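You operate a simulated robot arm through the tools that you are given. There is no shell and no other tool. Be economical: measure what you need, move in short steps, check, and stop when the job is done.

You run a simulated two-armed robot. Do the job below in one go: nothing can be reset, and whatever is moved stays where it is left.

Task
Bed the blue mould in the green ring on tray seven's plate; draw the gauge to green.
Fine: the teal button shakes the sand in, then the tray's valve is opened; the other rings and the other covers, latches, valves, sliders, buttons and pedals stay as they are.
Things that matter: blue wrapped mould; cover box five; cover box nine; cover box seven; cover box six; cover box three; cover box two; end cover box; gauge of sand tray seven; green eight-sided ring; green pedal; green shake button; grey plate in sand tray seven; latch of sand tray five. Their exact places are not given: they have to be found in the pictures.

The check looks at the end state, three seconds after you hand in, the way a careful person would. Anything else that was tipped, shoved, dropped, spilled or broken makes it a failure. Lids that push on must go on centred and level and be pressed home; caps that screw on are set level and turned clockwise until they are tight.

Robot
Two 6-joint arms with two-finger parallel grippers on one trunk, on a base that drives. Base frame: it is fixed to the floor where the robot stands at the start and does not move with it; the origin is under the middle of the robot, x ahead of it, y to its left, z up; the surface under the hand at the start is at about z = 0.715. Readings come in m, degrees, newtons and seconds.
The left shoulder is at the start at [0.08, 0.216, 1.52], the right one opposite. With the tool pointing down near the work surface each hand reaches from about 0.1 to 0.64 m from the robot's upright axis, wherever it stands, measured 20 degrees to its own side. Places, roughly: blue wrapped mould [0.5, 1.25, 0.75]; cover box five [1.1, -0.6, 1]; cover box nine [1.1, 1.8, 1]; cover box seven [1.1, 0.9, 1]; cover box six [1.1, 0.2, 1]; cover box three [1.1, -1.3, 1]; cover box two [1.1, -2.1, 1]; end cover box [1.1, -2.8, 1]; gauge of sand tray seven [0.3, 0.8, 0.7]; green pedal [0.3, -2, 0.1]; green shake button [0.3, -1.7, 0.6]; grey plate in sand tray seven [0.5, 0.9, 0.7]; latch of sand tray five [0.3, -0.4, 0.6]; latch of sand tray nine [0.3, 2, 0.6]; latch of sand tray seven [0.3, 1.1, 0.6]; latch of sand tray six [0.3, 0.4, 0.6]. Payload 3.43 kg a hand.
Tool frame (each hand has its own): the origin (TCP) lies between the finger pads and is the grasp point; the fingertips stand 0.03 m ahead of it; z points along the fingers, y is the line along which they close. The gripper opens to 0.094 m. The fingers are 0.028 m wide and 0.01 m thick; the gripper's body (0.05 by 0.096 m) begins 0.055 m behind the TCP.
Orientation is that of the tool frame in the base frame, as a unit quaternion [x, y, z, w]. With the fingers straight down and closing along the base's y, the tool's x points along the base's -x, its y along +y and its z along -z.

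Tools
- The arms move only by the tool step_arm. It takes "left_commands", "right_commands" or both (then of equal length, played together; a hand with none holds still); each is a list that holds one entry, the list of rows, each a list of 7 numbers: the turn, a rotation vector about the base's x, y, z in degrees, then the shift along the base's x, y, z in m, then the opening in per cent of the stroke, from 0 (shut) to 100 (fully open). In form: [[[ax, ay, az, tx, ty, tz, jaw], ...]]. A call has 1 to 10 rows; each row shifts and turns the commanded pose from where the row before left it. A row lasts 0.2 s, in which the tool goes at most 0.05 m and 8.6 degrees; a call with a longer step from one row to the next is refused whole, and so is a gripper value outside its range. A pose out of reach is approached as far as the arm can. The call stops where the force on the tool passes 40 N (or 10 N more than at its start, if that is more) or the arm is blocked; 0.2 s more then pass. Each finger travels about 0.072 m/s and halts on what it meets, pressing with about 34 N; the grip force reading is that of the motor and also rises with nothing between the fingers. The clock runs only during rows and for 0.2 s after the last one: add rows that do not move to give the fingers time. It gives the time, the measured TCP pose, the force on the tool (base axes), the opening and the grip force at its end, in the units of the frame above (readings bear some noise), with the torque about the TCP (base axes, N m) and any sound that the robot's microphone picked up.
- Cameras (640 x 400 px; columns grow to the right, rows downward): "scene" is now at [0.0912, -0.0105, 1.6605]; the picture's right is [-0.13, -0.99, 0.00], its down [-0.89, 0.12, -0.43] and it looks along [0.43, -0.06, -0.90] (base axes); focal length 248 px, centre (320, 200). "left" rides on the left gripper at [0.076, -0.014, -0.103] in its tool frame; the picture's right is [0.18, 0.98, 0.00], its down [-0.75, 0.14, -0.64] and it looks along [-0.63, 0.12, 0.77] (tool axes); focal length 243 px, centre (320, 200). "right" rides on the right gripper at [0.076, 0.014, -0.103] in its tool frame; the picture's right is [-0.18, 0.98, 0.00], its down [-0.75, -0.14, -0.64] and it looks along [-0.63, -0.12, 0.77] (tool axes); focal length 243 px, centre (320, 200).
- capture(camera): a new picture of that camera. No time passes.
- lift_body(by): slides the trunk up (or, below 0, down) by that many m; the arms and the scene camera ride with it, the base frame stays. It gives what a move gives, with no picture.
- roll_base(legs): drives the robot by 1 to 6 legs, each [ahead, left, turn to the left] in m, m and degrees, along the robot's own axes; the way and the turn of a leg run together, so that a leg with both is an arc; at most 1.5 m and 180 degrees a leg. The arms and the cameras ride along, it lands a little off, and it stops where it bumps. It gives what a move gives.
- pan_tilt(pan, tilt): turns the head with the scene camera to pan (to the left, within 86 degrees either way) and tilt (down, from -29 to 69), counted from straight ahead of the robot. It gives what a move gives.
- pixel_to_xyz(camera, pixels): there is no depth. For up to 12 entries [column, row, z] of the newest picture of that camera ("zoom" is the newest enlarged one), the place [x, y] in the base frame at which the ray of that pixel passes the height z, good to about 0.002 m. No time passes.
- enlarge(camera, box): a new picture of the part [left, top, right, bottom] of that camera's present view, enlarged. No time passes.
- hand_in(): hands the job in; it is judged then, once.

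Go step by step. Measure first, check grasps and placings, and put right what went wrong. The budget is 80 turns and 70 pictures, counting those below and the enlarged ones. Unless the task says otherwise, let go and move clear before handing in, and close with one line.

The tools are called after ">>>" as a command line: name --argument value ..., lists and objects as JSON in quotes. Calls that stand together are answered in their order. step_arm: Moves the arms, as the interface text tells. Its arguments: {"type":"object","properties":{"left_commands":{"type":"array"},"right_commands":{"type":"array"}},"required":[]} The other tools are called the same way: lift_body (by) slides the trunk up or down; roll_base (legs) drives the base; pan_tilt (pan, tilt) turns the head that bears the scene camera; capture (camera) takes a picture; pixel_to_xyz (camera, pixels) gives the place at which the rays of pixels pass given heights; enlarge (camera, box) takes an enlarged picture of a part of a camera's view; hand_in () hands the job in.

At the start:

```text
clock: 0.0
left_eef_pos: [0.4278, 0.4899, 0.9803]
left_orientation: [-0.001, 1.0, 0.0, 0.002]
left_force: [0.7, -1.0, -0.2]
left_moment: [0.0, 0.0, -0.02]
left_width: 0.0937
left_gripper_force: 0.1
right_eef_pos: [0.5305, 0.0372, 0.9802]
right_orientation: [0.0, 1.0, 0.0, 0.0]
right_force: [-0.5, 0.4, 1.1]
right_moment: [-0.01, -0.01, 0.02]
right_width: 0.0939
right_gripper_force: 0.1
trunk travel left (down, up): [-0.75, 0.09]
robot x, y, heading: [0.0, 0.0045, -0.2]
head pan, tilt: [-7.7, 64.3]
```

scene: 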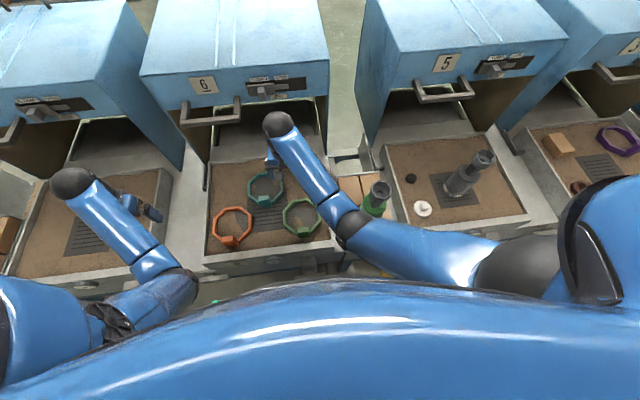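
right: 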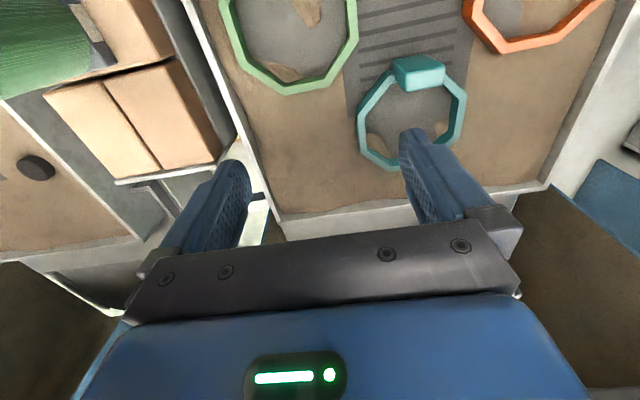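
left: 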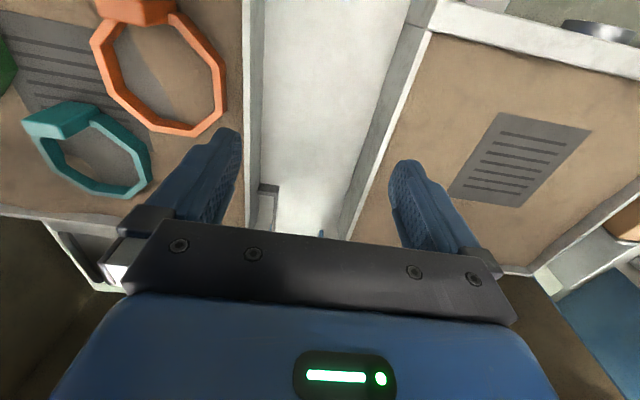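

The scene picture shows trays 6 and 5, with the green ring in tray six at about (302,216). I'll turn the head to the left to see tray seven and its surroundings.

>>> pan_tilt --pan 55 --tilt 40

>>> capture --camera "scene"

```text
clock: 1.3
left_eef_pos: [0.4281, 0.4898, 0.9787]
left_orientation: [0.0, 1.0, 0.001, 0.002]
left_force: [-0.3, 0.6, 0.3]
left_moment: [-0.01, -0.02, 0.0]
left_width: 0.0939
left_gripper_force: 0.0
right_eef_pos: [0.5305, 0.0375, 0.9812]
right_orientation: [0.0, 1.0, 0.0, -0.001]
right_force: [0.6, 0.3, 0.2]
right_moment: [0.02, 0.0, -0.03]
right_width: 0.0941
right_gripper_force: 0.1
trunk travel left (down, up): [-0.75, 0.09]
robot x, y, heading: [0.0026, -0.0022, -0.0]
head pan, tilt: [55.0, 40.0]
```

```text
66 pictures are left
```

scene: 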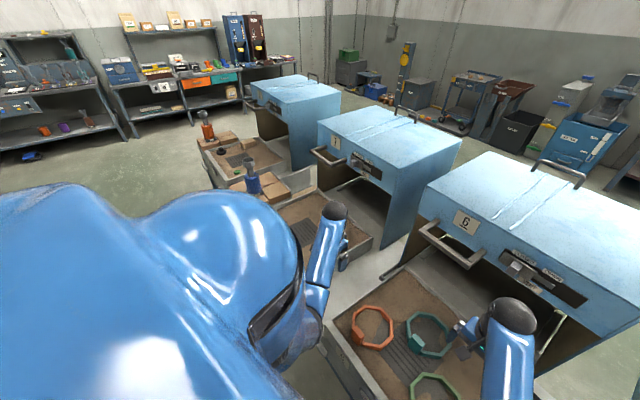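

Tray seven lies in the middle, partly hidden by my shoulder, with the blue mould near (255,180). I'll back off to see the fronts with latches, gauges and buttons.

>>> roll_base --legs '[[-0.6, 0, 0]]'

>>> pan_tilt --pan 40 --tilt 38

>>> capture --camera "scene"

>>> pan_tilt --pan -40 --tilt 38

>>> capture --camera "scene"

```text
clock: 4.7
left_eef_pos: [-0.168, 0.4877, 0.9789]
left_orientation: [0.004, 1.0, 0.001, 0.001]
left_force: [-0.1, 0.1, -0.6]
left_moment: [0.02, -0.01, 0.03]
left_width: 0.0937
left_gripper_force: 0.0
right_eef_pos: [-0.0692, 0.0355, 0.9798]
right_orientation: [0.004, 1.0, 0.0, -0.001]
right_force: [0.6, 0.2, -0.5]
right_moment: [0.04, -0.03, -0.04]
right_width: 0.094
right_gripper_force: 0.1
trunk travel left (down, up): [-0.75, 0.09]
robot x, y, heading: [-0.6008, 0.0022, -0.4]
head pan, tilt: [55.0, 40.0]
```

```text
clock: 5.5
left_eef_pos: [-0.1696, 0.4881, 0.9791]
left_orientation: [0.004, 1.0, 0.0, 0.002]
left_force: [0.3, -0.4, -0.4]
left_moment: [0.0, -0.01, -0.01]
left_width: 0.0941
left_gripper_force: 0.2
right_eef_pos: [-0.0721, 0.0352, 0.9809]
right_orientation: [0.004, 1.0, 0.001, 0.0]
right_force: [0.7, 0.2, 0.0]
right_moment: [0.0, 0.01, -0.03]
right_width: 0.0944
right_gripper_force: 0.0
trunk travel left (down, up): [-0.75, 0.09]
robot x, y, heading: [-0.6044, 0.0014, -0.4]
head pan, tilt: [40.0, 38.0]
```

```text
65 pictures are left
```

scene: 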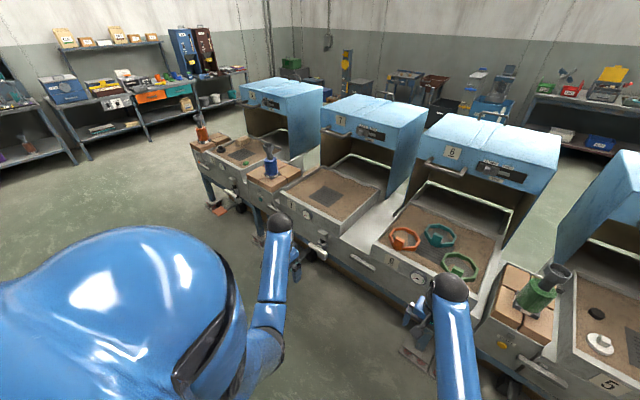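

```text
clock: 7.0
left_eef_pos: [-0.1692, 0.4885, 0.9793]
left_orientation: [0.004, 1.0, 0.001, 0.002]
left_force: [-0.1, 0.0, -0.2]
left_moment: [0.0, 0.01, -0.03]
left_width: 0.094
left_gripper_force: 0.0
right_eef_pos: [-0.0717, 0.0354, 0.9813]
right_orientation: [0.004, 1.0, -0.001, 0.0]
right_force: [-0.1, 0.2, 0.6]
right_moment: [-0.02, 0.01, 0.03]
right_width: 0.0937
right_gripper_force: 0.0
trunk travel left (down, up): [-0.75, 0.09]
robot x, y, heading: [-0.6024, 0.0011, -0.6]
head pan, tilt: [-40.0, 38.0]
```

```text
64 pictures are left
```

scene: 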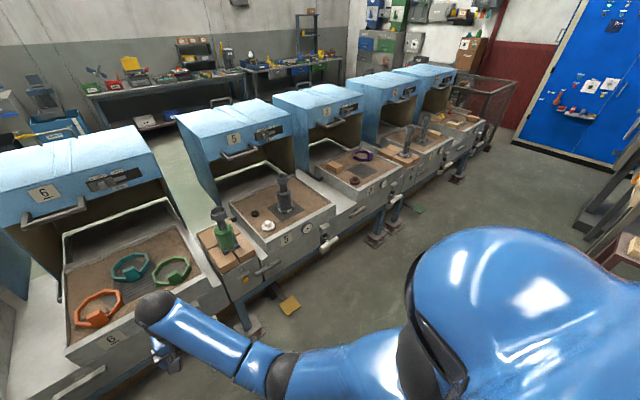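

The fronts show round gauges, latches, sliders and valves, but too small to read. I'll drive left so I stand in front of tray seven and look closer.

>>> roll_base --legs '[[0, 0.9, 0]]'

>>> pan_tilt --pan 0 --tilt 35

>>> capture --camera "scene"

```text
clock: 11.8
left_eef_pos: [-0.1709, 1.4015, 0.979]
left_orientation: [0.0, 1.0, 0.002, 0.002]
left_force: [0.4, 0.2, -1.3]
left_moment: [-0.05, -0.01, 0.0]
left_width: 0.0942
left_gripper_force: 0.1
right_eef_pos: [-0.0669, 0.9501, 0.9797]
right_orientation: [0.0, 1.0, 0.0, 0.0]
right_force: [0.6, -1.1, 0.4]
right_moment: [0.05, 0.01, 0.01]
right_width: 0.0939
right_gripper_force: 0.0
trunk travel left (down, up): [-0.75, 0.09]
robot x, y, heading: [-0.6004, 0.9095, -0.3]
head pan, tilt: [-40.0, 38.0]
```

```text
clock: 12.9
left_eef_pos: [-0.1703, 1.4027, 0.9806]
left_orientation: [0.001, 1.0, 0.001, 0.001]
left_force: [-0.1, -0.5, -0.9]
left_moment: [-0.01, 0.01, -0.02]
left_width: 0.094
left_gripper_force: 0.0
right_eef_pos: [-0.068, 0.9506, 0.9803]
right_orientation: [0.0, 1.0, 0.0, 0.0]
right_force: [0.3, -0.4, 0.8]
right_moment: [0.01, 0.0, -0.01]
right_width: 0.0941
right_gripper_force: 0.0
trunk travel left (down, up): [-0.75, 0.09]
robot x, y, heading: [-0.596, 0.9178, -0.1]
head pan, tilt: [0.0, 35.0]
```

```text
63 pictures are left
```

scene: 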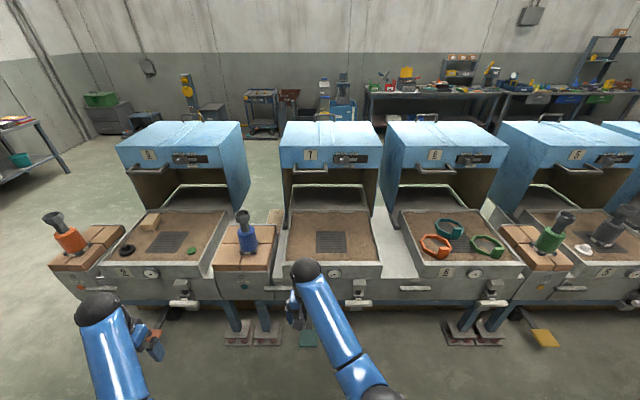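

>>> enlarge --camera "scene" --box '[210, 200, 390, 350]'

>>> enlarge --camera "scene" --box '[270, 115, 390, 190]'

>>> enlarge --camera "scene" --box '[380, 200, 580, 350]'

```text
2.67 times, centred on (300, 275) of scene
```

zoom: 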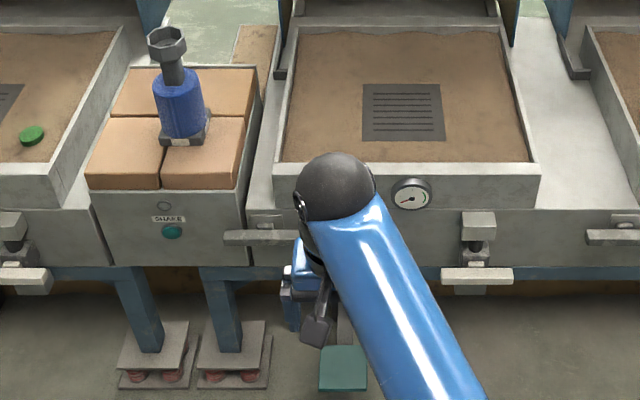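

```text
5.33 times, centred on (330, 152) of scene
```

zoom: 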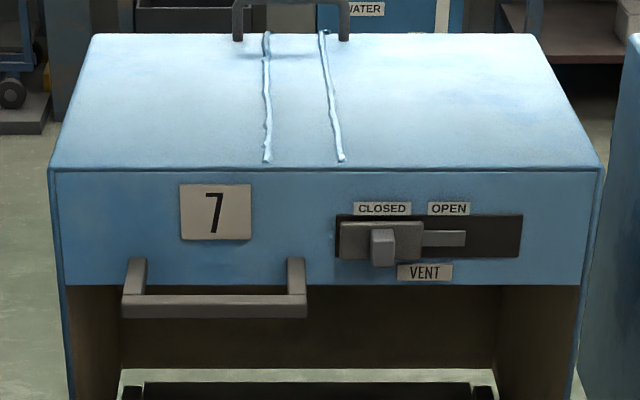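

```text
2.67 times, centred on (480, 275) of scene
```

zoom: 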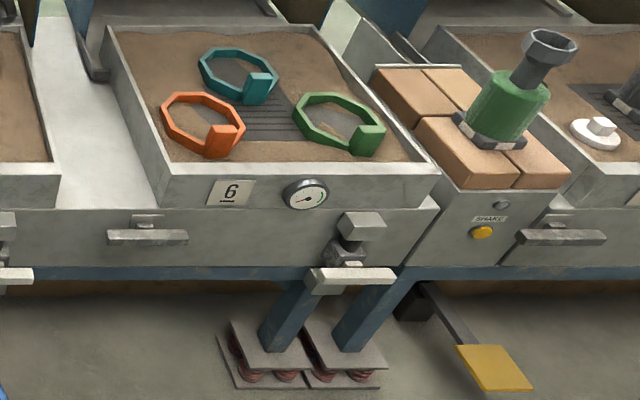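

Tray seven has an empty plate, a gauge, a latch on the left and a white-handled valve on the right. The teal shake button sits under the mould, and the cover's vent is closed. I'll measure the plate, mould, ring, button, latch and valve.

>>> pixel_to_xyz --camera "scene" --pixels '[[487, 244, 0.73], [497, 252, 0.74], [331, 242, 0.715], [249, 249, 0.75], [335, 273, 0.66], [245, 286, 0.6], [360, 301, 0.58], [283, 289, 0.6], [318, 173, 1.0], [215, 280, 0.7], [380, 277, 0.7]]'

>>> enlarge --camera "scene" --box '[215, 200, 275, 300]'

>>> enlarge --camera "scene" --box '[440, 205, 530, 280]'

>>> enlarge --camera "scene" --box '[80, 200, 280, 350]'

```text
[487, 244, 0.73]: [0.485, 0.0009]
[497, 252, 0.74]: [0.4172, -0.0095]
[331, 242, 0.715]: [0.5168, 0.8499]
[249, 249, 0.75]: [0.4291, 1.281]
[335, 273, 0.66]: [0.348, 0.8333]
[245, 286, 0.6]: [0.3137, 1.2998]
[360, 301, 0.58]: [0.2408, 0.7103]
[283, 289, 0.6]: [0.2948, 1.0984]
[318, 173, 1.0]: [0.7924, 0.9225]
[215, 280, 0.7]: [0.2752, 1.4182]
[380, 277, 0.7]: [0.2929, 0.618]
```

```text
4.00 times, centred on (245, 250) of scene
```

zoom: 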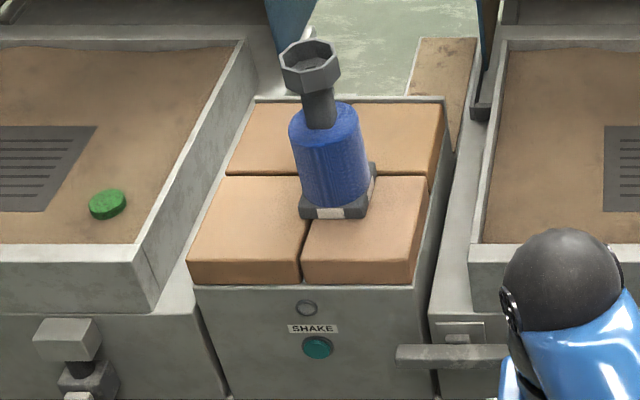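

```text
5.33 times, centred on (485, 242) of scene
```

zoom: 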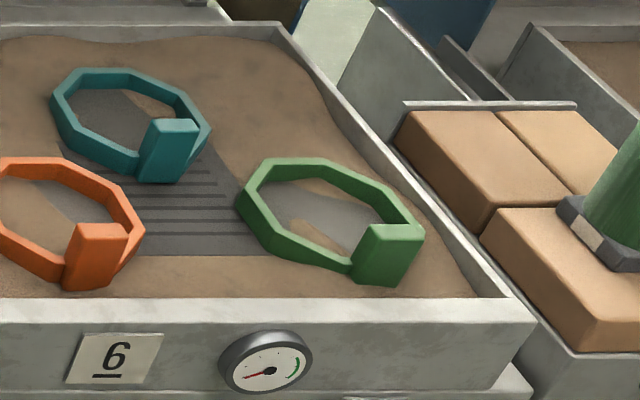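

```text
2.67 times, centred on (180, 275) of scene
```

zoom: 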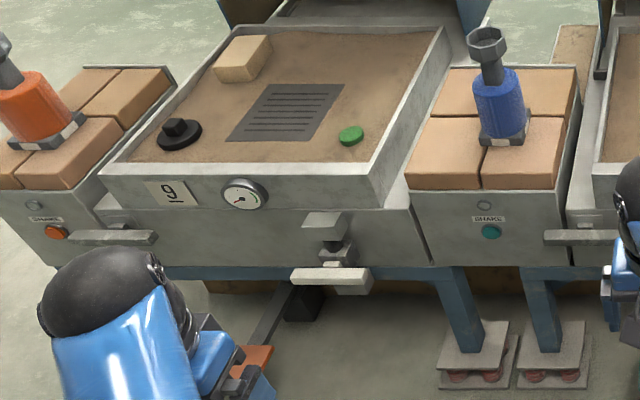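

The green ring is near (0.48, 0.0), with its grip block towards the robot's right, and the plate is at (0.517, 0.85). I'll drive so the right hand can reach the ring.

>>> roll_base --legs '[[0, -0.735, 0], [0.55, 0, 0]]'

>>> capture --camera "right"

```text
clock: 19.6
left_eef_pos: [0.3768, 0.6628, 0.9798]
left_orientation: [0.002, 1.0, 0.0, 0.002]
left_force: [0.0, 0.4, -0.4]
left_moment: [-0.02, -0.02, 0.04]
left_width: 0.094
left_gripper_force: 0.0
right_eef_pos: [0.4758, 0.2108, 0.9814]
right_orientation: [0.002, 1.0, 0.0, 0.001]
right_force: [0.4, 0.3, -0.7]
right_moment: [0.02, 0.01, 0.02]
right_width: 0.0941
right_gripper_force: 0.0
trunk travel left (down, up): [-0.75, 0.09]
robot x, y, heading: [-0.0527, 0.1752, -0.3]
head pan, tilt: [0.0, 35.0]
```

```text
56 pictures are left
```

right: 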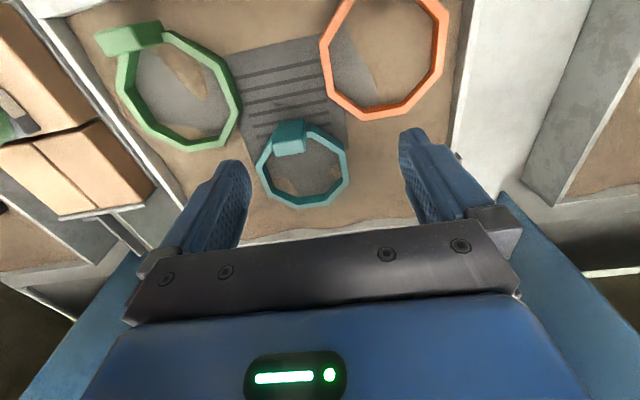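

The right camera shows the green ring's octagon centred at about (180,95) and its block at (130,38), with the top of the picture nearest the robot. I'll measure these points.

>>> pixel_to_xyz --camera "right" --pixels '[[95, 28, 0.77], [157, 24, 0.77], [103, 50, 0.77], [160, 42, 0.77], [117, 62, 0.745], [135, 122, 0.745], [190, 150, 0.735], [228, 139, 0.735], [241, 102, 0.745], [222, 62, 0.745], [255, 135, 0.715], [350, 50, 0.715]]'

>>> enlarge --camera "right" --box '[80, 0, 270, 170]'

```text
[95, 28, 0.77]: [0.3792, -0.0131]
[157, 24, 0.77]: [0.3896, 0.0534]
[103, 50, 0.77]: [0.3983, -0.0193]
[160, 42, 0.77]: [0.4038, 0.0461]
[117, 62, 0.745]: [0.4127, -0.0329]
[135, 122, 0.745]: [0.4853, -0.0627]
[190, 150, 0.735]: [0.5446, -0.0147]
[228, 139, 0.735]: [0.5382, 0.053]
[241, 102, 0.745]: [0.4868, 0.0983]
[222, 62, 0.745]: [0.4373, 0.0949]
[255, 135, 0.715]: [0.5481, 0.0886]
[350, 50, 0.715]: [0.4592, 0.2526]
```

```text
2.35 times, centred on (175, 85) of right
```

zoom: 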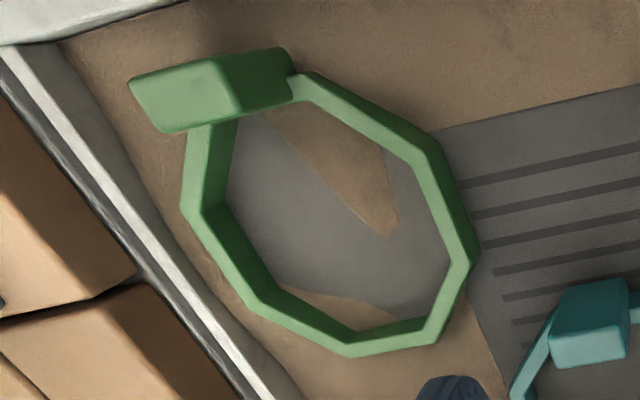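

The block's top is the bright left face in the enlargement, and the darker face is its side. I'll measure the top corners.

>>> pixel_to_xyz --camera "zoom" --pixels '[[130, 80, 0.77], [210, 58, 0.77], [235, 110, 0.77], [165, 133, 0.77], [290, 48, 0.715], [295, 95, 0.715], [206, 215, 0.715], [258, 300, 0.715], [445, 255, 0.715], [420, 160, 0.715], [350, 350, 0.735], [430, 345, 0.735]]'

```text
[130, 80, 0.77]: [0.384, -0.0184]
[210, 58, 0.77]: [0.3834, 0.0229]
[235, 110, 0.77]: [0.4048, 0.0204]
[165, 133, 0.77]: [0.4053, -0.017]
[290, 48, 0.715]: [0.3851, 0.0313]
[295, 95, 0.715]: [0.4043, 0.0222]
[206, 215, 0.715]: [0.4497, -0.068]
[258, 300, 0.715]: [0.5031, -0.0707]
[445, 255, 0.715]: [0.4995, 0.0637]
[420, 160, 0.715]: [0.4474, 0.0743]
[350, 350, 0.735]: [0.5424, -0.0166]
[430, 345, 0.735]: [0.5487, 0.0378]
```

The block is aligned with the axes: x 0.384–0.405, y −0.018–0.022, top near z 0.77. The ring centre is about (0.475, 0.002). I'll turn the right hand 90° so it closes along x and bring it above the block.

>>> step_arm --right_commands '[[[0, 0, 8.5, -0.0081, -0.0209, 0, 60], [0, 0, 8.5, -0.0081, -0.0209, 0, 40], [0, 0, 8.5, -0.0081, -0.0209, 0, 40], [0, 0, 8.5, -0.0081, -0.0209, 0, 40], [0, 0, 8.5, -0.0081, -0.0209, 0, 40], [0, 0, 8.5, -0.0081, -0.0209, 0, 40], [0, 0, 8.5, -0.0081, -0.0209, 0, 40], [0, 0, 8.5, -0.0081, -0.0209, 0, 40], [0, 0, 8.5, -0.0081, -0.0209, 0, 40], [0, 0, 8.5, -0.0081, -0.0209, 0, 40]]]'

>>> step_arm --right_commands '[[[0, 0, 5, 0, 0, -0.04, 40], [0, 0, 0, 0, 0, -0.04, 40], [0, 0, 0, 0, 0, 0, 40], [0, 0, 0, 0, 0, 0, 40]]]'

>>> capture --camera "right"

```text
clock: 21.8
left_eef_pos: [0.3774, 0.6629, 0.9804]
left_orientation: [0.002, 1.0, 0.002, 0.002]
left_force: [-0.2, 0.9, 0.9]
left_moment: [-0.03, 0.01, 0.01]
left_width: 0.094
left_gripper_force: 0.0
right_eef_pos: [0.4018, 0.0027, 0.9602]
right_orientation: [-0.674, 0.738, 0.0, 0.001]
right_force: [0.1, -0.6, -0.4]
right_moment: [0.03, 0.02, 0.01]
right_width: 0.0375
right_gripper_force: 0.2
right hand out of reach, approached as far as the arm can: row 5, 6, 7, 8, 9
trunk travel left (down, up): [-0.75, 0.09]
robot x, y, heading: [-0.0531, 0.1709, -0.5]
head pan, tilt: [0.0, 35.0]
```

```text
clock: 22.8
left_eef_pos: [0.378, 0.6634, 0.9795]
left_orientation: [0.003, 1.0, 0.0, 0.002]
left_force: [-0.6, 0.2, 1.0]
left_moment: [0.02, -0.01, -0.01]
left_width: 0.0938
left_gripper_force: 0.0
right_eef_pos: [0.401, 0.0029, 0.8816]
right_orientation: [-0.705, 0.709, 0.0, 0.0]
right_force: [0.4, -0.5, 0.0]
right_moment: [0.0, -0.01, 0.03]
right_width: 0.0379
right_gripper_force: 0.0
trunk travel left (down, up): [-0.75, 0.09]
robot x, y, heading: [-0.0538, 0.1728, -0.2]
head pan, tilt: [0.0, 35.0]
```

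```text
54 pictures are left
```

right: 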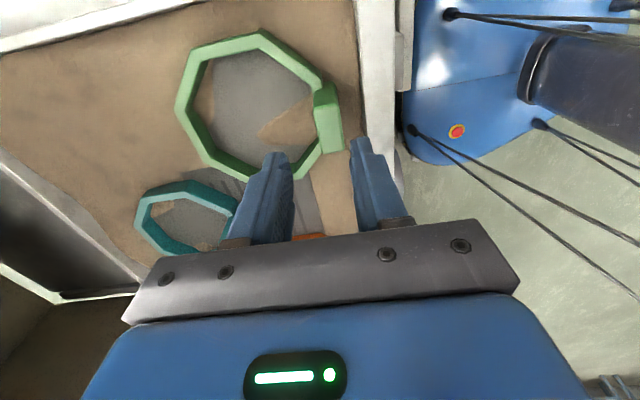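

The block's top now shows at about (326,108), next to the fingers. I'll measure it from this closer view.

>>> enlarge --camera "right" --box '[160, 20, 400, 200]'

>>> pixel_to_xyz --camera "right" --pixels '[[314, 90, 0.77], [334, 88, 0.77], [343, 150, 0.72], [322, 153, 0.72], [188, 130, 0.74], [213, 165, 0.74], [177, 105, 0.74], [260, 32, 0.74], [318, 75, 0.74], [190, 55, 0.74], [312, 170, 0.74], [270, 180, 0.74]]'

```text
2.22 times, centred on (280, 110) of right
```

zoom: 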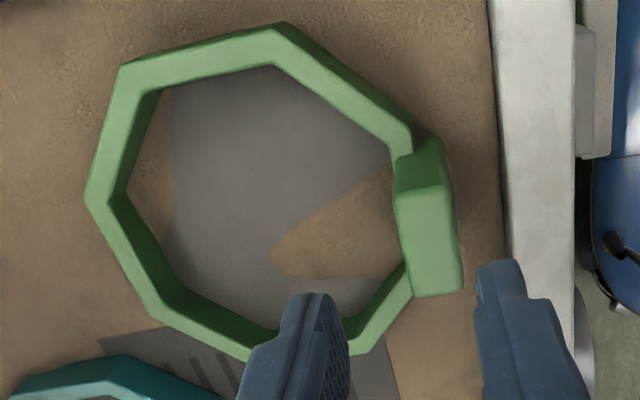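

```text
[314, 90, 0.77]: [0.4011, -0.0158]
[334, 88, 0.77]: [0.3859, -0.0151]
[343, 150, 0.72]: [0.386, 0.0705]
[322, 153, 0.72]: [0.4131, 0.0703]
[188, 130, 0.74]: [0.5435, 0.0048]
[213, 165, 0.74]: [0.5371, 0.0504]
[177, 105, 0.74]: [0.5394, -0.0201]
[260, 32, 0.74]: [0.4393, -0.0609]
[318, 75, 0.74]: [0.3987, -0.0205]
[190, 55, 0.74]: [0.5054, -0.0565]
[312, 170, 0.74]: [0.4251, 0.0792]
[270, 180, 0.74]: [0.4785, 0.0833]
```

The bright face in the enlargement is the block's top. I'll measure its corners at the top height.

>>> pixel_to_xyz --camera "zoom" --pixels '[[395, 195, 0.77], [450, 185, 0.77], [463, 290, 0.77], [413, 298, 0.77], [398, 157, 0.72], [435, 140, 0.72], [88, 200, 0.735], [265, 68, 0.735], [275, 27, 0.735], [500, 200, 0.76]]'

```text
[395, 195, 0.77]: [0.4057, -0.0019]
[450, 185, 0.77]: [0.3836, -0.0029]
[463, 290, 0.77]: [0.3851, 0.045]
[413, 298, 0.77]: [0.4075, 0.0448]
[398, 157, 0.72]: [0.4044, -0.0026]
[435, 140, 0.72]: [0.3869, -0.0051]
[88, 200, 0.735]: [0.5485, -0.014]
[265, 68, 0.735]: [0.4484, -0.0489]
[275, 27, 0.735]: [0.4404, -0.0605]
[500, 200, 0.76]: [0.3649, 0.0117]
```

Combining the two views puts the block top at z ≈ 0.785 and its centre at (0.3945, 0.014). I'll centre the hand over it and lower around the block.

>>> step_arm --right_commands '[[[0, 0, 0, -0.0065, 0.011, -0.02, 40], [0, 0, 0, 0, 0, -0.03, 40], [0, 0, 0, 0, 0, 0, 40]]]'

>>> capture --camera "right"

```text
clock: 23.6
left_eef_pos: [0.3775, 0.663, 0.9789]
left_orientation: [0.003, 1.0, 0.001, 0.001]
left_force: [-0.6, -0.2, 0.4]
left_moment: [-0.01, -0.05, 0.01]
left_width: 0.0941
left_gripper_force: 0.0
right_eef_pos: [0.396, 0.0144, 0.8303]
right_orientation: [-0.705, 0.709, 0.0, 0.0]
right_force: [-0.3, 0.5, -0.3]
right_moment: [0.01, 0.0, 0.0]
right_width: 0.0375
right_gripper_force: 0.0
trunk travel left (down, up): [-0.75, 0.09]
robot x, y, heading: [-0.055, 0.1758, -0.2]
head pan, tilt: [0.0, 35.0]
```

```text
52 pictures are left
```

right: 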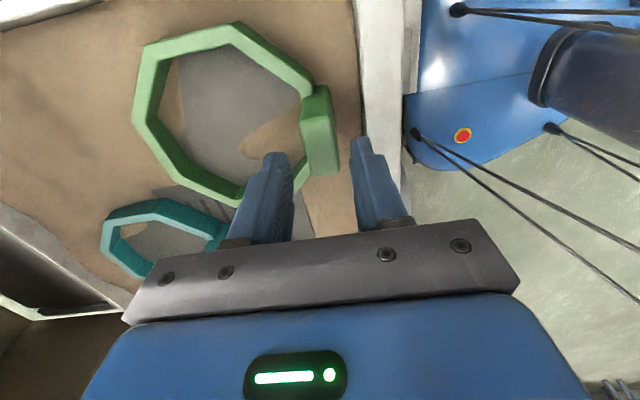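

The fingertips at (275,155) and (360,140) straddle the block top at about (319,146). I'll lower and grip.

>>> step_arm --right_commands '[[[0, 0, 0, 0, 0, -0.03, 40], [0, 0, 0, 0, 0, -0.03, 40], [0, 0, 0, 0, 0, 0, 40], [0, 0, 0, 0, 0, 0, 0], [0, 0, 0, 0, 0, 0, 0], [0, 0, 0, 0, 0, 0, 0]]]'

>>> capture --camera "right"

```text
clock: 25.0
left_eef_pos: [0.3783, 0.6641, 0.9787]
left_orientation: [0.003, 1.0, 0.001, 0.001]
left_force: [0.9, 0.4, 0.4]
left_moment: [0.0, -0.01, 0.0]
left_width: 0.0938
left_gripper_force: 0.1
right_eef_pos: [0.3953, 0.0143, 0.772]
right_orientation: [-0.705, 0.709, 0.0, 0.001]
right_force: [0.3, 0.6, 0.1]
right_moment: [0.04, -0.01, 0.04]
right_width: 0.0262
right_gripper_force: 34.2
trunk travel left (down, up): [-0.75, 0.09]
robot x, y, heading: [-0.0576, 0.1746, -0.2]
head pan, tilt: [0.0, 35.0]
```

```text
51 pictures are left
```

right: 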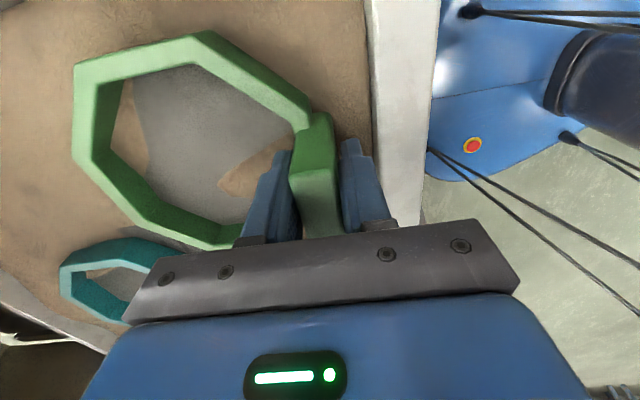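

The block is held (width 0.026, force 34). I'll lift the ring straight up and check it.

>>> step_arm --right_commands '[[[0, 0, 0, 0, 0, 0.03, 0], [0, 0, 0, 0, 0, 0.04, 0], [0, 0, 0, 0, 0, 0.04, 0], [0, 0, 0, 0, 0, 0.04, 0], [0, 0, 0, 0, 0, 0.04, 0], [0, 0, 0, 0, 0, 0, 0]]]'

>>> capture --camera "right"

```text
clock: 26.4
left_eef_pos: [0.3782, 0.6629, 0.979]
left_orientation: [0.003, 1.0, 0.001, 0.001]
left_force: [-0.3, 0.2, -0.4]
left_moment: [-0.02, 0.01, 0.0]
left_width: 0.0937
left_gripper_force: 0.0
right_eef_pos: [0.3947, 0.0144, 0.9578]
right_orientation: [-0.706, 0.709, -0.001, 0.001]
right_force: [-0.5, 0.1, -4.1]
right_moment: [0.0, 0.16, -0.01]
right_width: 0.026
right_gripper_force: 33.5
right hand out of reach, approached as far as the arm can: row 5
trunk travel left (down, up): [-0.75, 0.09]
robot x, y, heading: [-0.0509, 0.1738, -0.6]
head pan, tilt: [0.0, 35.0]
```

```text
50 pictures are left
```

right: 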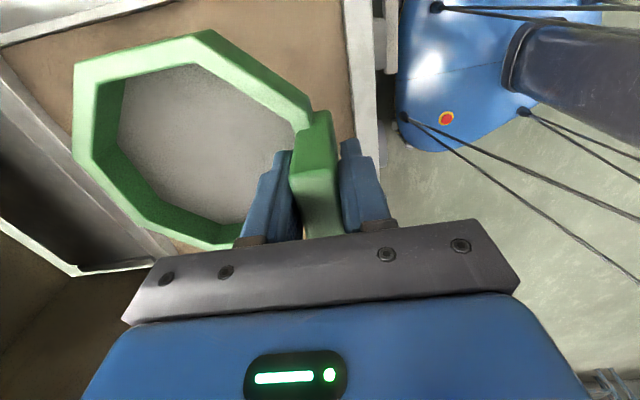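

The ring hangs level from the hand with about 4 N, and it has a grey bottom. I'll measure the rim's outline at rim height, which triangulates to 0.032 below the TCP.

>>> enlarge --camera "right" --box '[50, 10, 370, 260]'

>>> pixel_to_xyz --camera "right" --pixels '[[75, 65, 0.926], [212, 32, 0.926], [312, 103, 0.926], [75, 160, 0.926], [140, 226, 0.926], [232, 248, 0.926], [123, 82, 0.926], [200, 64, 0.926]]'

```text
1.60 times, centred on (210, 135) of right
```

zoom: 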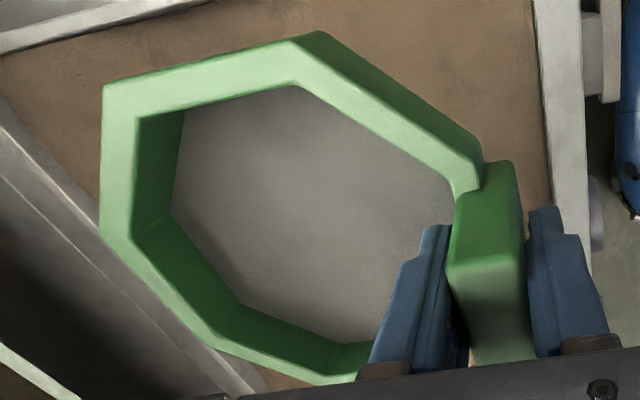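

```text
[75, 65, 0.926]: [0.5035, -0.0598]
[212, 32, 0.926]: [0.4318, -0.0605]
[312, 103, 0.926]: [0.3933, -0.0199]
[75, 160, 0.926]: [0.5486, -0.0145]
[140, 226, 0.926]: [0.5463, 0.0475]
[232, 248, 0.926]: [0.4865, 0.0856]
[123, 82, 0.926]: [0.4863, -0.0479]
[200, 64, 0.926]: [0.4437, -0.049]
```

The ring's centre lies about (+0.075, +0.003) from the TCP. I'll back off, drive left to tray seven and come forward.

>>> roll_base --legs '[[-0.35, 0, 0], [0, 0.834, 0], [0.4, 0, 0]]'

>>> capture --camera "right"

>>> pan_tilt --pan 0 --tilt 62

>>> capture --camera "scene"

```text
clock: 34.5
left_eef_pos: [0.3523, 1.5076, 0.978]
left_orientation: [0.0, 1.0, 0.002, -0.001]
left_force: [0.8, -0.3, 0.1]
left_moment: [-0.02, 0.03, 0.02]
left_width: 0.0939
left_gripper_force: 0.1
right_eef_pos: [0.3721, 0.8575, 0.9563]
right_orientation: [0.707, -0.707, -0.001, 0.001]
right_force: [1.3, -0.2, -2.9]
right_moment: [-0.02, 0.22, 0.0]
right_width: 0.0261
right_gripper_force: 33.4
trunk travel left (down, up): [-0.75, 0.09]
robot x, y, heading: [-0.0797, 1.0174, -0.1]
head pan, tilt: [0.0, 35.0]
stopped in leg 3: the robot was blocked; the commanded pose is now the measured one
```

```text
48 pictures are left
```

right: 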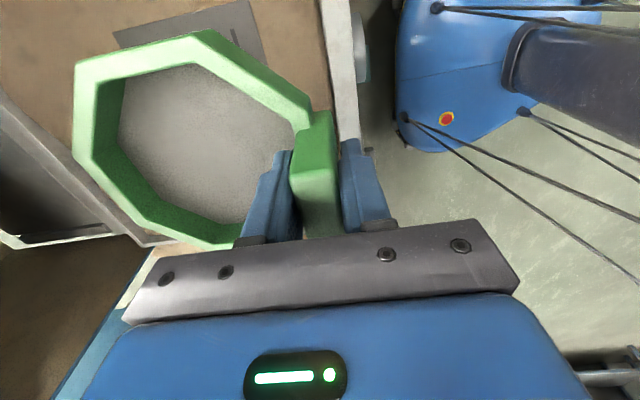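

```text
clock: 35.5
left_eef_pos: [0.3478, 1.5064, 0.9809]
left_orientation: [0.0, 1.0, 0.002, 0.002]
left_force: [-0.9, -0.3, -0.2]
left_moment: [0.0, -0.03, -0.02]
left_width: 0.0939
left_gripper_force: 0.0
right_eef_pos: [0.3677, 0.8571, 0.9582]
right_orientation: [0.707, -0.707, 0.001, -0.002]
right_force: [0.2, 0.0, -2.2]
right_moment: [-0.02, 0.14, 0.01]
right_width: 0.0265
right_gripper_force: 34.1
trunk travel left (down, up): [-0.75, 0.09]
robot x, y, heading: [-0.0829, 1.0179, -0.0]
head pan, tilt: [0.0, 62.0]
```

```text
47 pictures are left
```

scene: 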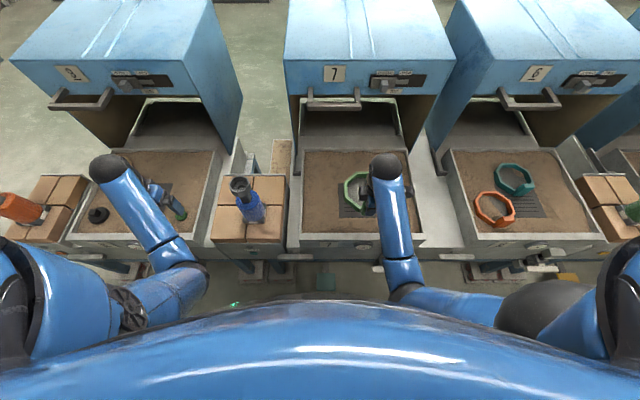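

The base was blocked at x = −0.08, perhaps by the teal pedal, seen at (328,281) near the base. I'll back off a little and look at it.

>>> roll_base --legs '[[-0.04, 0, 0]]'

>>> pixel_to_xyz --camera "scene" --pixels '[[328, 281, 0.1], [328, 281, 0.05], [570, 278, 0.1], [357, 200, 0.73], [120, 266, 0.1]]'

>>> enlarge --camera "scene" --box '[220, 150, 420, 300]'

```text
clock: 36.3
left_eef_pos: [0.3162, 1.5075, 0.9775]
left_orientation: [0.001, 1.0, 0.002, -0.002]
left_force: [0.0, -0.1, -0.3]
left_moment: [0.0, 0.02, -0.02]
left_width: 0.094
left_gripper_force: 0.1
right_eef_pos: [0.3366, 0.8569, 0.955]
right_orientation: [-0.706, 0.708, 0.002, -0.002]
right_force: [1.1, 0.0, -3.8]
right_moment: [0.03, 0.23, 0.03]
right_width: 0.026
right_gripper_force: 33.7
trunk travel left (down, up): [-0.75, 0.09]
robot x, y, heading: [-0.1213, 1.0136, -0.3]
head pan, tilt: [0.0, 62.0]
```

```text
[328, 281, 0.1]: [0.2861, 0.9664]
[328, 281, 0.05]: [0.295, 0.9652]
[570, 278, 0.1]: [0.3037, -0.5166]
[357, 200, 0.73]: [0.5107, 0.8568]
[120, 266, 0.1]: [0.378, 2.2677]
```

```text
2.67 times, centred on (320, 225) of scene
```

zoom: 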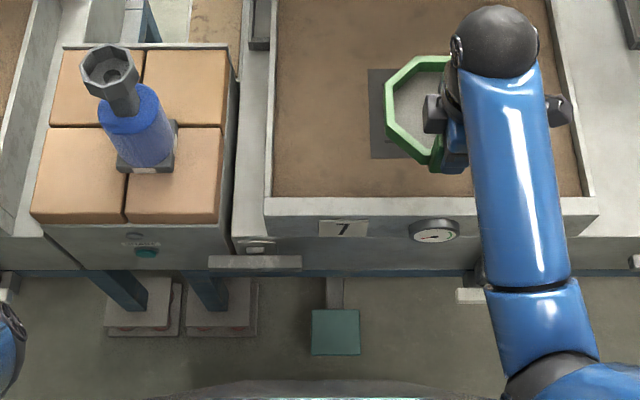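

The pedal stands unmoved at (0.286, 0.966), so I'll work from here at x = −0.12. I'll move the ring forward over the plate and lower it some way.

>>> step_arm --right_commands '[[[0, 0, 0, 0.035, -0.003, 0, 0], [0, 0, 0, 0.035, -0.003, 0, 0], [0, 0, 0, 0.036, -0.003, -0.02, 0], [0, 0, 0, 0, 0, -0.03, 0], [0, 0, 0, 0, 0, 0, 0], [0, 0, 0, 0, 0, 0, 0]]]'

>>> enlarge --camera "scene" --box '[290, 130, 430, 240]'

>>> capture --camera "right"

```text
clock: 37.7
left_eef_pos: [0.3101, 1.5066, 0.9783]
left_orientation: [0.001, 1.0, 0.002, 0.002]
left_force: [-0.9, -0.2, 0.0]
left_moment: [-0.02, 0.06, -0.01]
left_width: 0.094
left_gripper_force: 0.0
right_eef_pos: [0.4398, 0.8468, 0.9075]
right_orientation: [-0.707, 0.707, -0.001, 0.001]
right_force: [-0.2, 0.1, -3.7]
right_moment: [-0.02, 0.17, 0.0]
right_width: 0.0263
right_gripper_force: 33.6
trunk travel left (down, up): [-0.75, 0.09]
robot x, y, heading: [-0.116, 1.013, -0.1]
head pan, tilt: [0.0, 62.0]
```

```text
3.64 times, centred on (360, 185) of scene
```

zoom: 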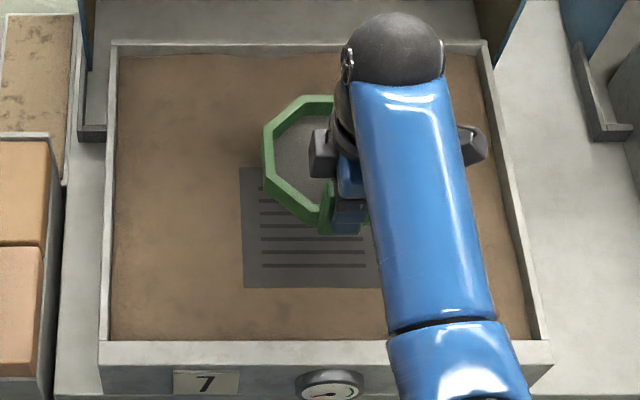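

```text
44 pictures are left
```

right: 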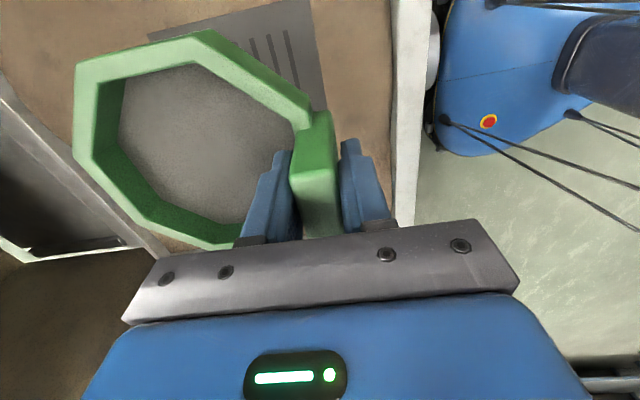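

The plate's left edge shows at zoom (240,168)–(243,288), and its corners in the right camera are at (150,35) and (308,0). I'll measure both.

>>> pixel_to_xyz --camera "zoom" --pixels '[[240, 168, 0.715], [243, 288, 0.715], [380, 288, 0.715], [240, 168, 0.725], [243, 288, 0.725]]'

>>> pixel_to_xyz --camera "right" --pixels '[[150, 35, 0.715], [308, 0, 0.715], [327, 108, 0.715], [308, 0, 0.725], [150, 35, 0.725]]'

```text
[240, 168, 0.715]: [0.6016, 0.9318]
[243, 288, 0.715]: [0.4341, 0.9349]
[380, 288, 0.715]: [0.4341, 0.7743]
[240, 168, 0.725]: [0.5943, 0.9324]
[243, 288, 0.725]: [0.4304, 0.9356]
```

```text
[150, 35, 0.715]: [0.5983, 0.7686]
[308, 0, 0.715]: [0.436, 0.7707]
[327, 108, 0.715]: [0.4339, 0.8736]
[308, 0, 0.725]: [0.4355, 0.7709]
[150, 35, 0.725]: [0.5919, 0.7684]
```

The plate spans x 0.435–0.600 and y 0.769–0.933, so its centre is (0.517, 0.851). I'll nudge the ring by (+0.002, +0.002) and lower it.

>>> step_arm --right_commands '[[[0, 0, 0, 0.002, 0.002, -0.03, 0], [0, 0, 0, 0, 0, -0.03, 0], [0, 0, 0, 0, 0, -0.03, 0], [0, 0, 0, 0, 0, -0.03, 0], [0, 0, 0, 0, 0, -0.005, 0], [0, 0, 0, 0, 0, 0, 0]]]'

>>> capture --camera "right"

```text
clock: 39.1
left_eef_pos: [0.3094, 1.5054, 0.98]
left_orientation: [0.0, 1.0, 0.002, 0.003]
left_force: [0.9, -0.5, -0.1]
left_moment: [-0.01, 0.02, 0.01]
left_width: 0.094
left_gripper_force: 0.0
right_eef_pos: [0.4372, 0.8496, 0.7842]
right_orientation: [-0.707, 0.708, -0.001, 0.0]
right_force: [0.2, -0.1, -2.5]
right_moment: [0.01, 0.15, 0.01]
right_width: 0.0259
right_gripper_force: 34.0
trunk travel left (down, up): [-0.75, 0.09]
robot x, y, heading: [-0.1218, 1.0157, -0.0]
head pan, tilt: [0.0, 62.0]
```

```text
43 pictures are left
```

right: 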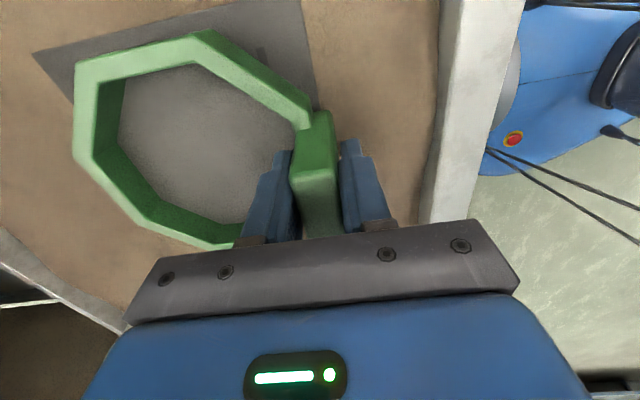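

Still about 1 cm above the plate, and the measured x reads 0.437. I'll compare the plate corners and the ring in this same picture.

>>> pixel_to_xyz --camera "right" --pixels '[[32, 52, 0.715], [302, 0, 0.715], [317, 108, 0.715], [75, 65, 0.752], [212, 32, 0.752], [75, 160, 0.752], [140, 226, 0.752], [32, 52, 0.72], [302, 0, 0.72]]'

```text
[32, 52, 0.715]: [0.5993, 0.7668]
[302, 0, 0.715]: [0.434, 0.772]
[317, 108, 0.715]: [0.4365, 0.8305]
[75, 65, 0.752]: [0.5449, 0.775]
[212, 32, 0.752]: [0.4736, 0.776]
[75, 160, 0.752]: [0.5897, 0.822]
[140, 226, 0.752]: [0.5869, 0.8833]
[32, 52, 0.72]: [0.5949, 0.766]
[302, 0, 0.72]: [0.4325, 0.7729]
```

The ring centre is at (0.510, 0.854) and the plate centre at (0.516, 0.852). I'll shift by (+0.006, −0.001) and set it down.

>>> step_arm --right_commands '[[[0, 0, 0, 0.006, -0.001, 0, 0], [0, 0, 0, 0, 0, -0.006, 0], [0, 0, 0, 0, 0, -0.004, 0], [0, 0, 0, 0, 0, -0.002, 0], [0, 0, 0, 0, 0, 0, 0]]]'

```text
clock: 40.3
left_eef_pos: [0.3097, 1.5064, 0.9798]
left_orientation: [0.0, 1.0, 0.003, 0.002]
left_force: [-0.6, -0.6, -0.1]
left_moment: [0.01, -0.01, -0.01]
left_width: 0.0939
left_gripper_force: 0.1
right_eef_pos: [0.444, 0.8491, 0.772]
right_orientation: [-0.707, 0.708, -0.001, 0.002]
right_force: [-1.7, -0.2, 1.5]
right_moment: [-0.12, 0.16, -0.02]
right_width: 0.0263
right_gripper_force: 33.8
trunk travel left (down, up): [-0.75, 0.09]
robot x, y, heading: [-0.1201, 1.0173, -0.1]
head pan, tilt: [0.0, 62.0]
```

The vertical force flipped to +1.5 N at z 0.772, so the ring rests on the plate. I'll go 1 mm further, open to 40 % and rise.

>>> step_arm --right_commands '[[[0, 0, 0, 0, 0, -0.001, 0], [0, 0, 0, 0, 0, 0, 30], [0, 0, 0, 0, 0, 0, 40], [0, 0, 0, 0, 0, 0, 40], [0, 0, 0, 0, 0, 0.02, 40], [0, 0, 0, 0, 0, 0.04, 40], [0, 0, 0, 0, 0, 0.04, 40], [0, 0, 0, 0, 0, 0.04, 40], [0, 0, 0, 0, 0, 0, 40]]]'

>>> capture --camera "right"

```text
clock: 42.3
left_eef_pos: [0.3103, 1.5061, 0.9806]
left_orientation: [0.001, 1.0, 0.002, 0.002]
left_force: [-0.4, 0.0, -0.4]
left_moment: [-0.01, 0.0, 0.03]
left_width: 0.0942
left_gripper_force: 0.1
right_eef_pos: [0.4434, 0.8499, 0.9099]
right_orientation: [-0.706, 0.708, -0.001, 0.001]
right_force: [-0.3, -0.4, 0.0]
right_moment: [-0.03, -0.03, -0.05]
right_width: 0.0376
right_gripper_force: 0.1
trunk travel left (down, up): [-0.75, 0.09]
robot x, y, heading: [-0.1209, 1.016, -0.2]
head pan, tilt: [0.0, 62.0]
```

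```text
42 pictures are left
```

right: 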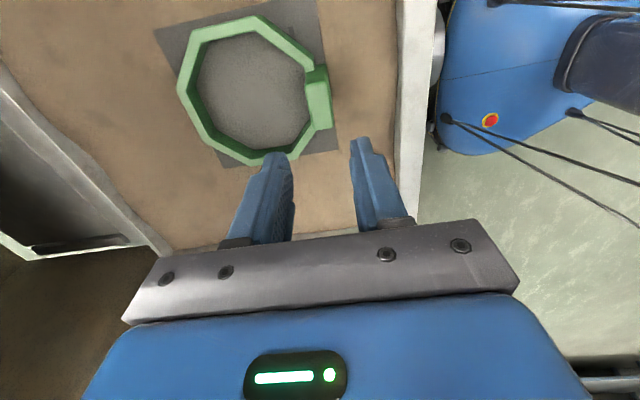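

The ring sits centred on the plate. Next comes the mould: I'll bring the left hand in front of it for a look.

>>> step_arm --left_commands '[[[0, 0, 0, -0.02, -0.04, 0.02, 100], [0, 0, 0, -0.02, -0.04, 0.02, 100], [0, 0, 0, 0, -0.04, 0.02, 100], [0, 0, 0, 0, -0.04, 0.02, 100], [0, 0, 0, 0, -0.04, 0, 100], [0, 0, 0, 0, -0.03, 0, 100], [0, 0, 0, 0, 0, 0, 100]]]'

>>> capture --camera "left"

>>> enlarge --camera "scene" --box '[200, 150, 310, 270]'

```text
clock: 43.9
left_eef_pos: [0.287, 1.288, 0.9536]
left_orientation: [0.001, 1.0, 0.002, 0.004]
left_force: [0.9, -0.7, 0.2]
left_moment: [0.0, -0.03, 0.02]
left_width: 0.0942
left_gripper_force: 0.0
left hand out of reach, approached as far as the arm can: row 1, 2, 3, 4
right_eef_pos: [0.4432, 0.8501, 0.9106]
right_orientation: [-0.706, 0.708, -0.002, 0.001]
right_force: [0.5, -0.3, -0.7]
right_moment: [0.0, 0.01, 0.0]
right_width: 0.0375
right_gripper_force: 0.1
trunk travel left (down, up): [-0.75, 0.09]
robot x, y, heading: [-0.1171, 1.0176, -0.0]
head pan, tilt: [0.0, 62.0]
```

```text
41 pictures are left
```

left: 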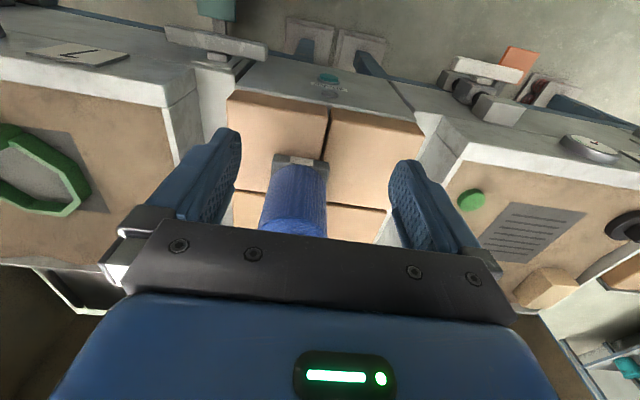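

```text
3.33 times, centred on (255, 210) of scene
```

zoom: 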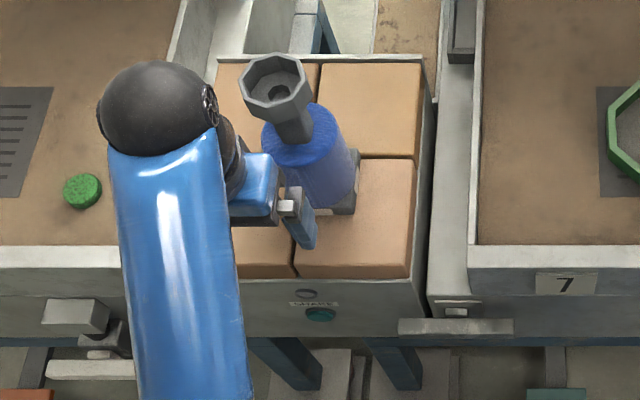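

The hand's reach limits it at that height. The mould stands in the middle of the left view, and I'll get rays for its cup, base and body from the scene view.

>>> pixel_to_xyz --camera "zoom" --pixels '[[272, 85, 0.9], [272, 85, 0.95], [272, 85, 1.0], [355, 212, 0.75], [298, 200, 0.76], [354, 150, 0.76], [262, 135, 0.87], [340, 125, 0.87], [241, 75, 0.93], [308, 82, 0.93]]'

>>> pixel_to_xyz --camera "left" --pixels '[[272, 153, 0.75], [330, 157, 0.75], [272, 153, 0.76], [330, 157, 0.76], [270, 165, 0.77], [328, 170, 0.77], [258, 230, 0.85], [325, 237, 0.85], [223, 95, 0.75], [425, 130, 0.75]]'

>>> enlarge --camera "left" --box '[200, 60, 440, 240]'

```text
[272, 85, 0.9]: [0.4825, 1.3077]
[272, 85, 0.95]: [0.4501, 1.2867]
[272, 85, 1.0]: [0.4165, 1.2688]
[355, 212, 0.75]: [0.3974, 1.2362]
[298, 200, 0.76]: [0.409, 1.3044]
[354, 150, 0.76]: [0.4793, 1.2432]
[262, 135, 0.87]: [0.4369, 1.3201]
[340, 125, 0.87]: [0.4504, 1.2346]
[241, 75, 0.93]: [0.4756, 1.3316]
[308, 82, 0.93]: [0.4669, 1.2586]
```

```text
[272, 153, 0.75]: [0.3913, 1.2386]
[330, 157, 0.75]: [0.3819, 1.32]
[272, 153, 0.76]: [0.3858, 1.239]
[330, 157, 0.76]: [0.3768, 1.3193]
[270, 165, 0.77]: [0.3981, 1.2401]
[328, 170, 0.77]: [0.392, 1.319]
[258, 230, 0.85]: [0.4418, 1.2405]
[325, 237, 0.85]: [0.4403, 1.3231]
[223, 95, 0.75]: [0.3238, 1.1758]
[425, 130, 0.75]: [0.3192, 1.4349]
```

```text
2.22 times, centred on (320, 150) of left
```

zoom: 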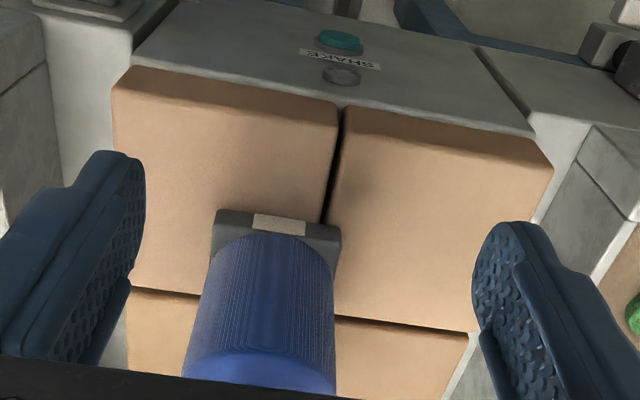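

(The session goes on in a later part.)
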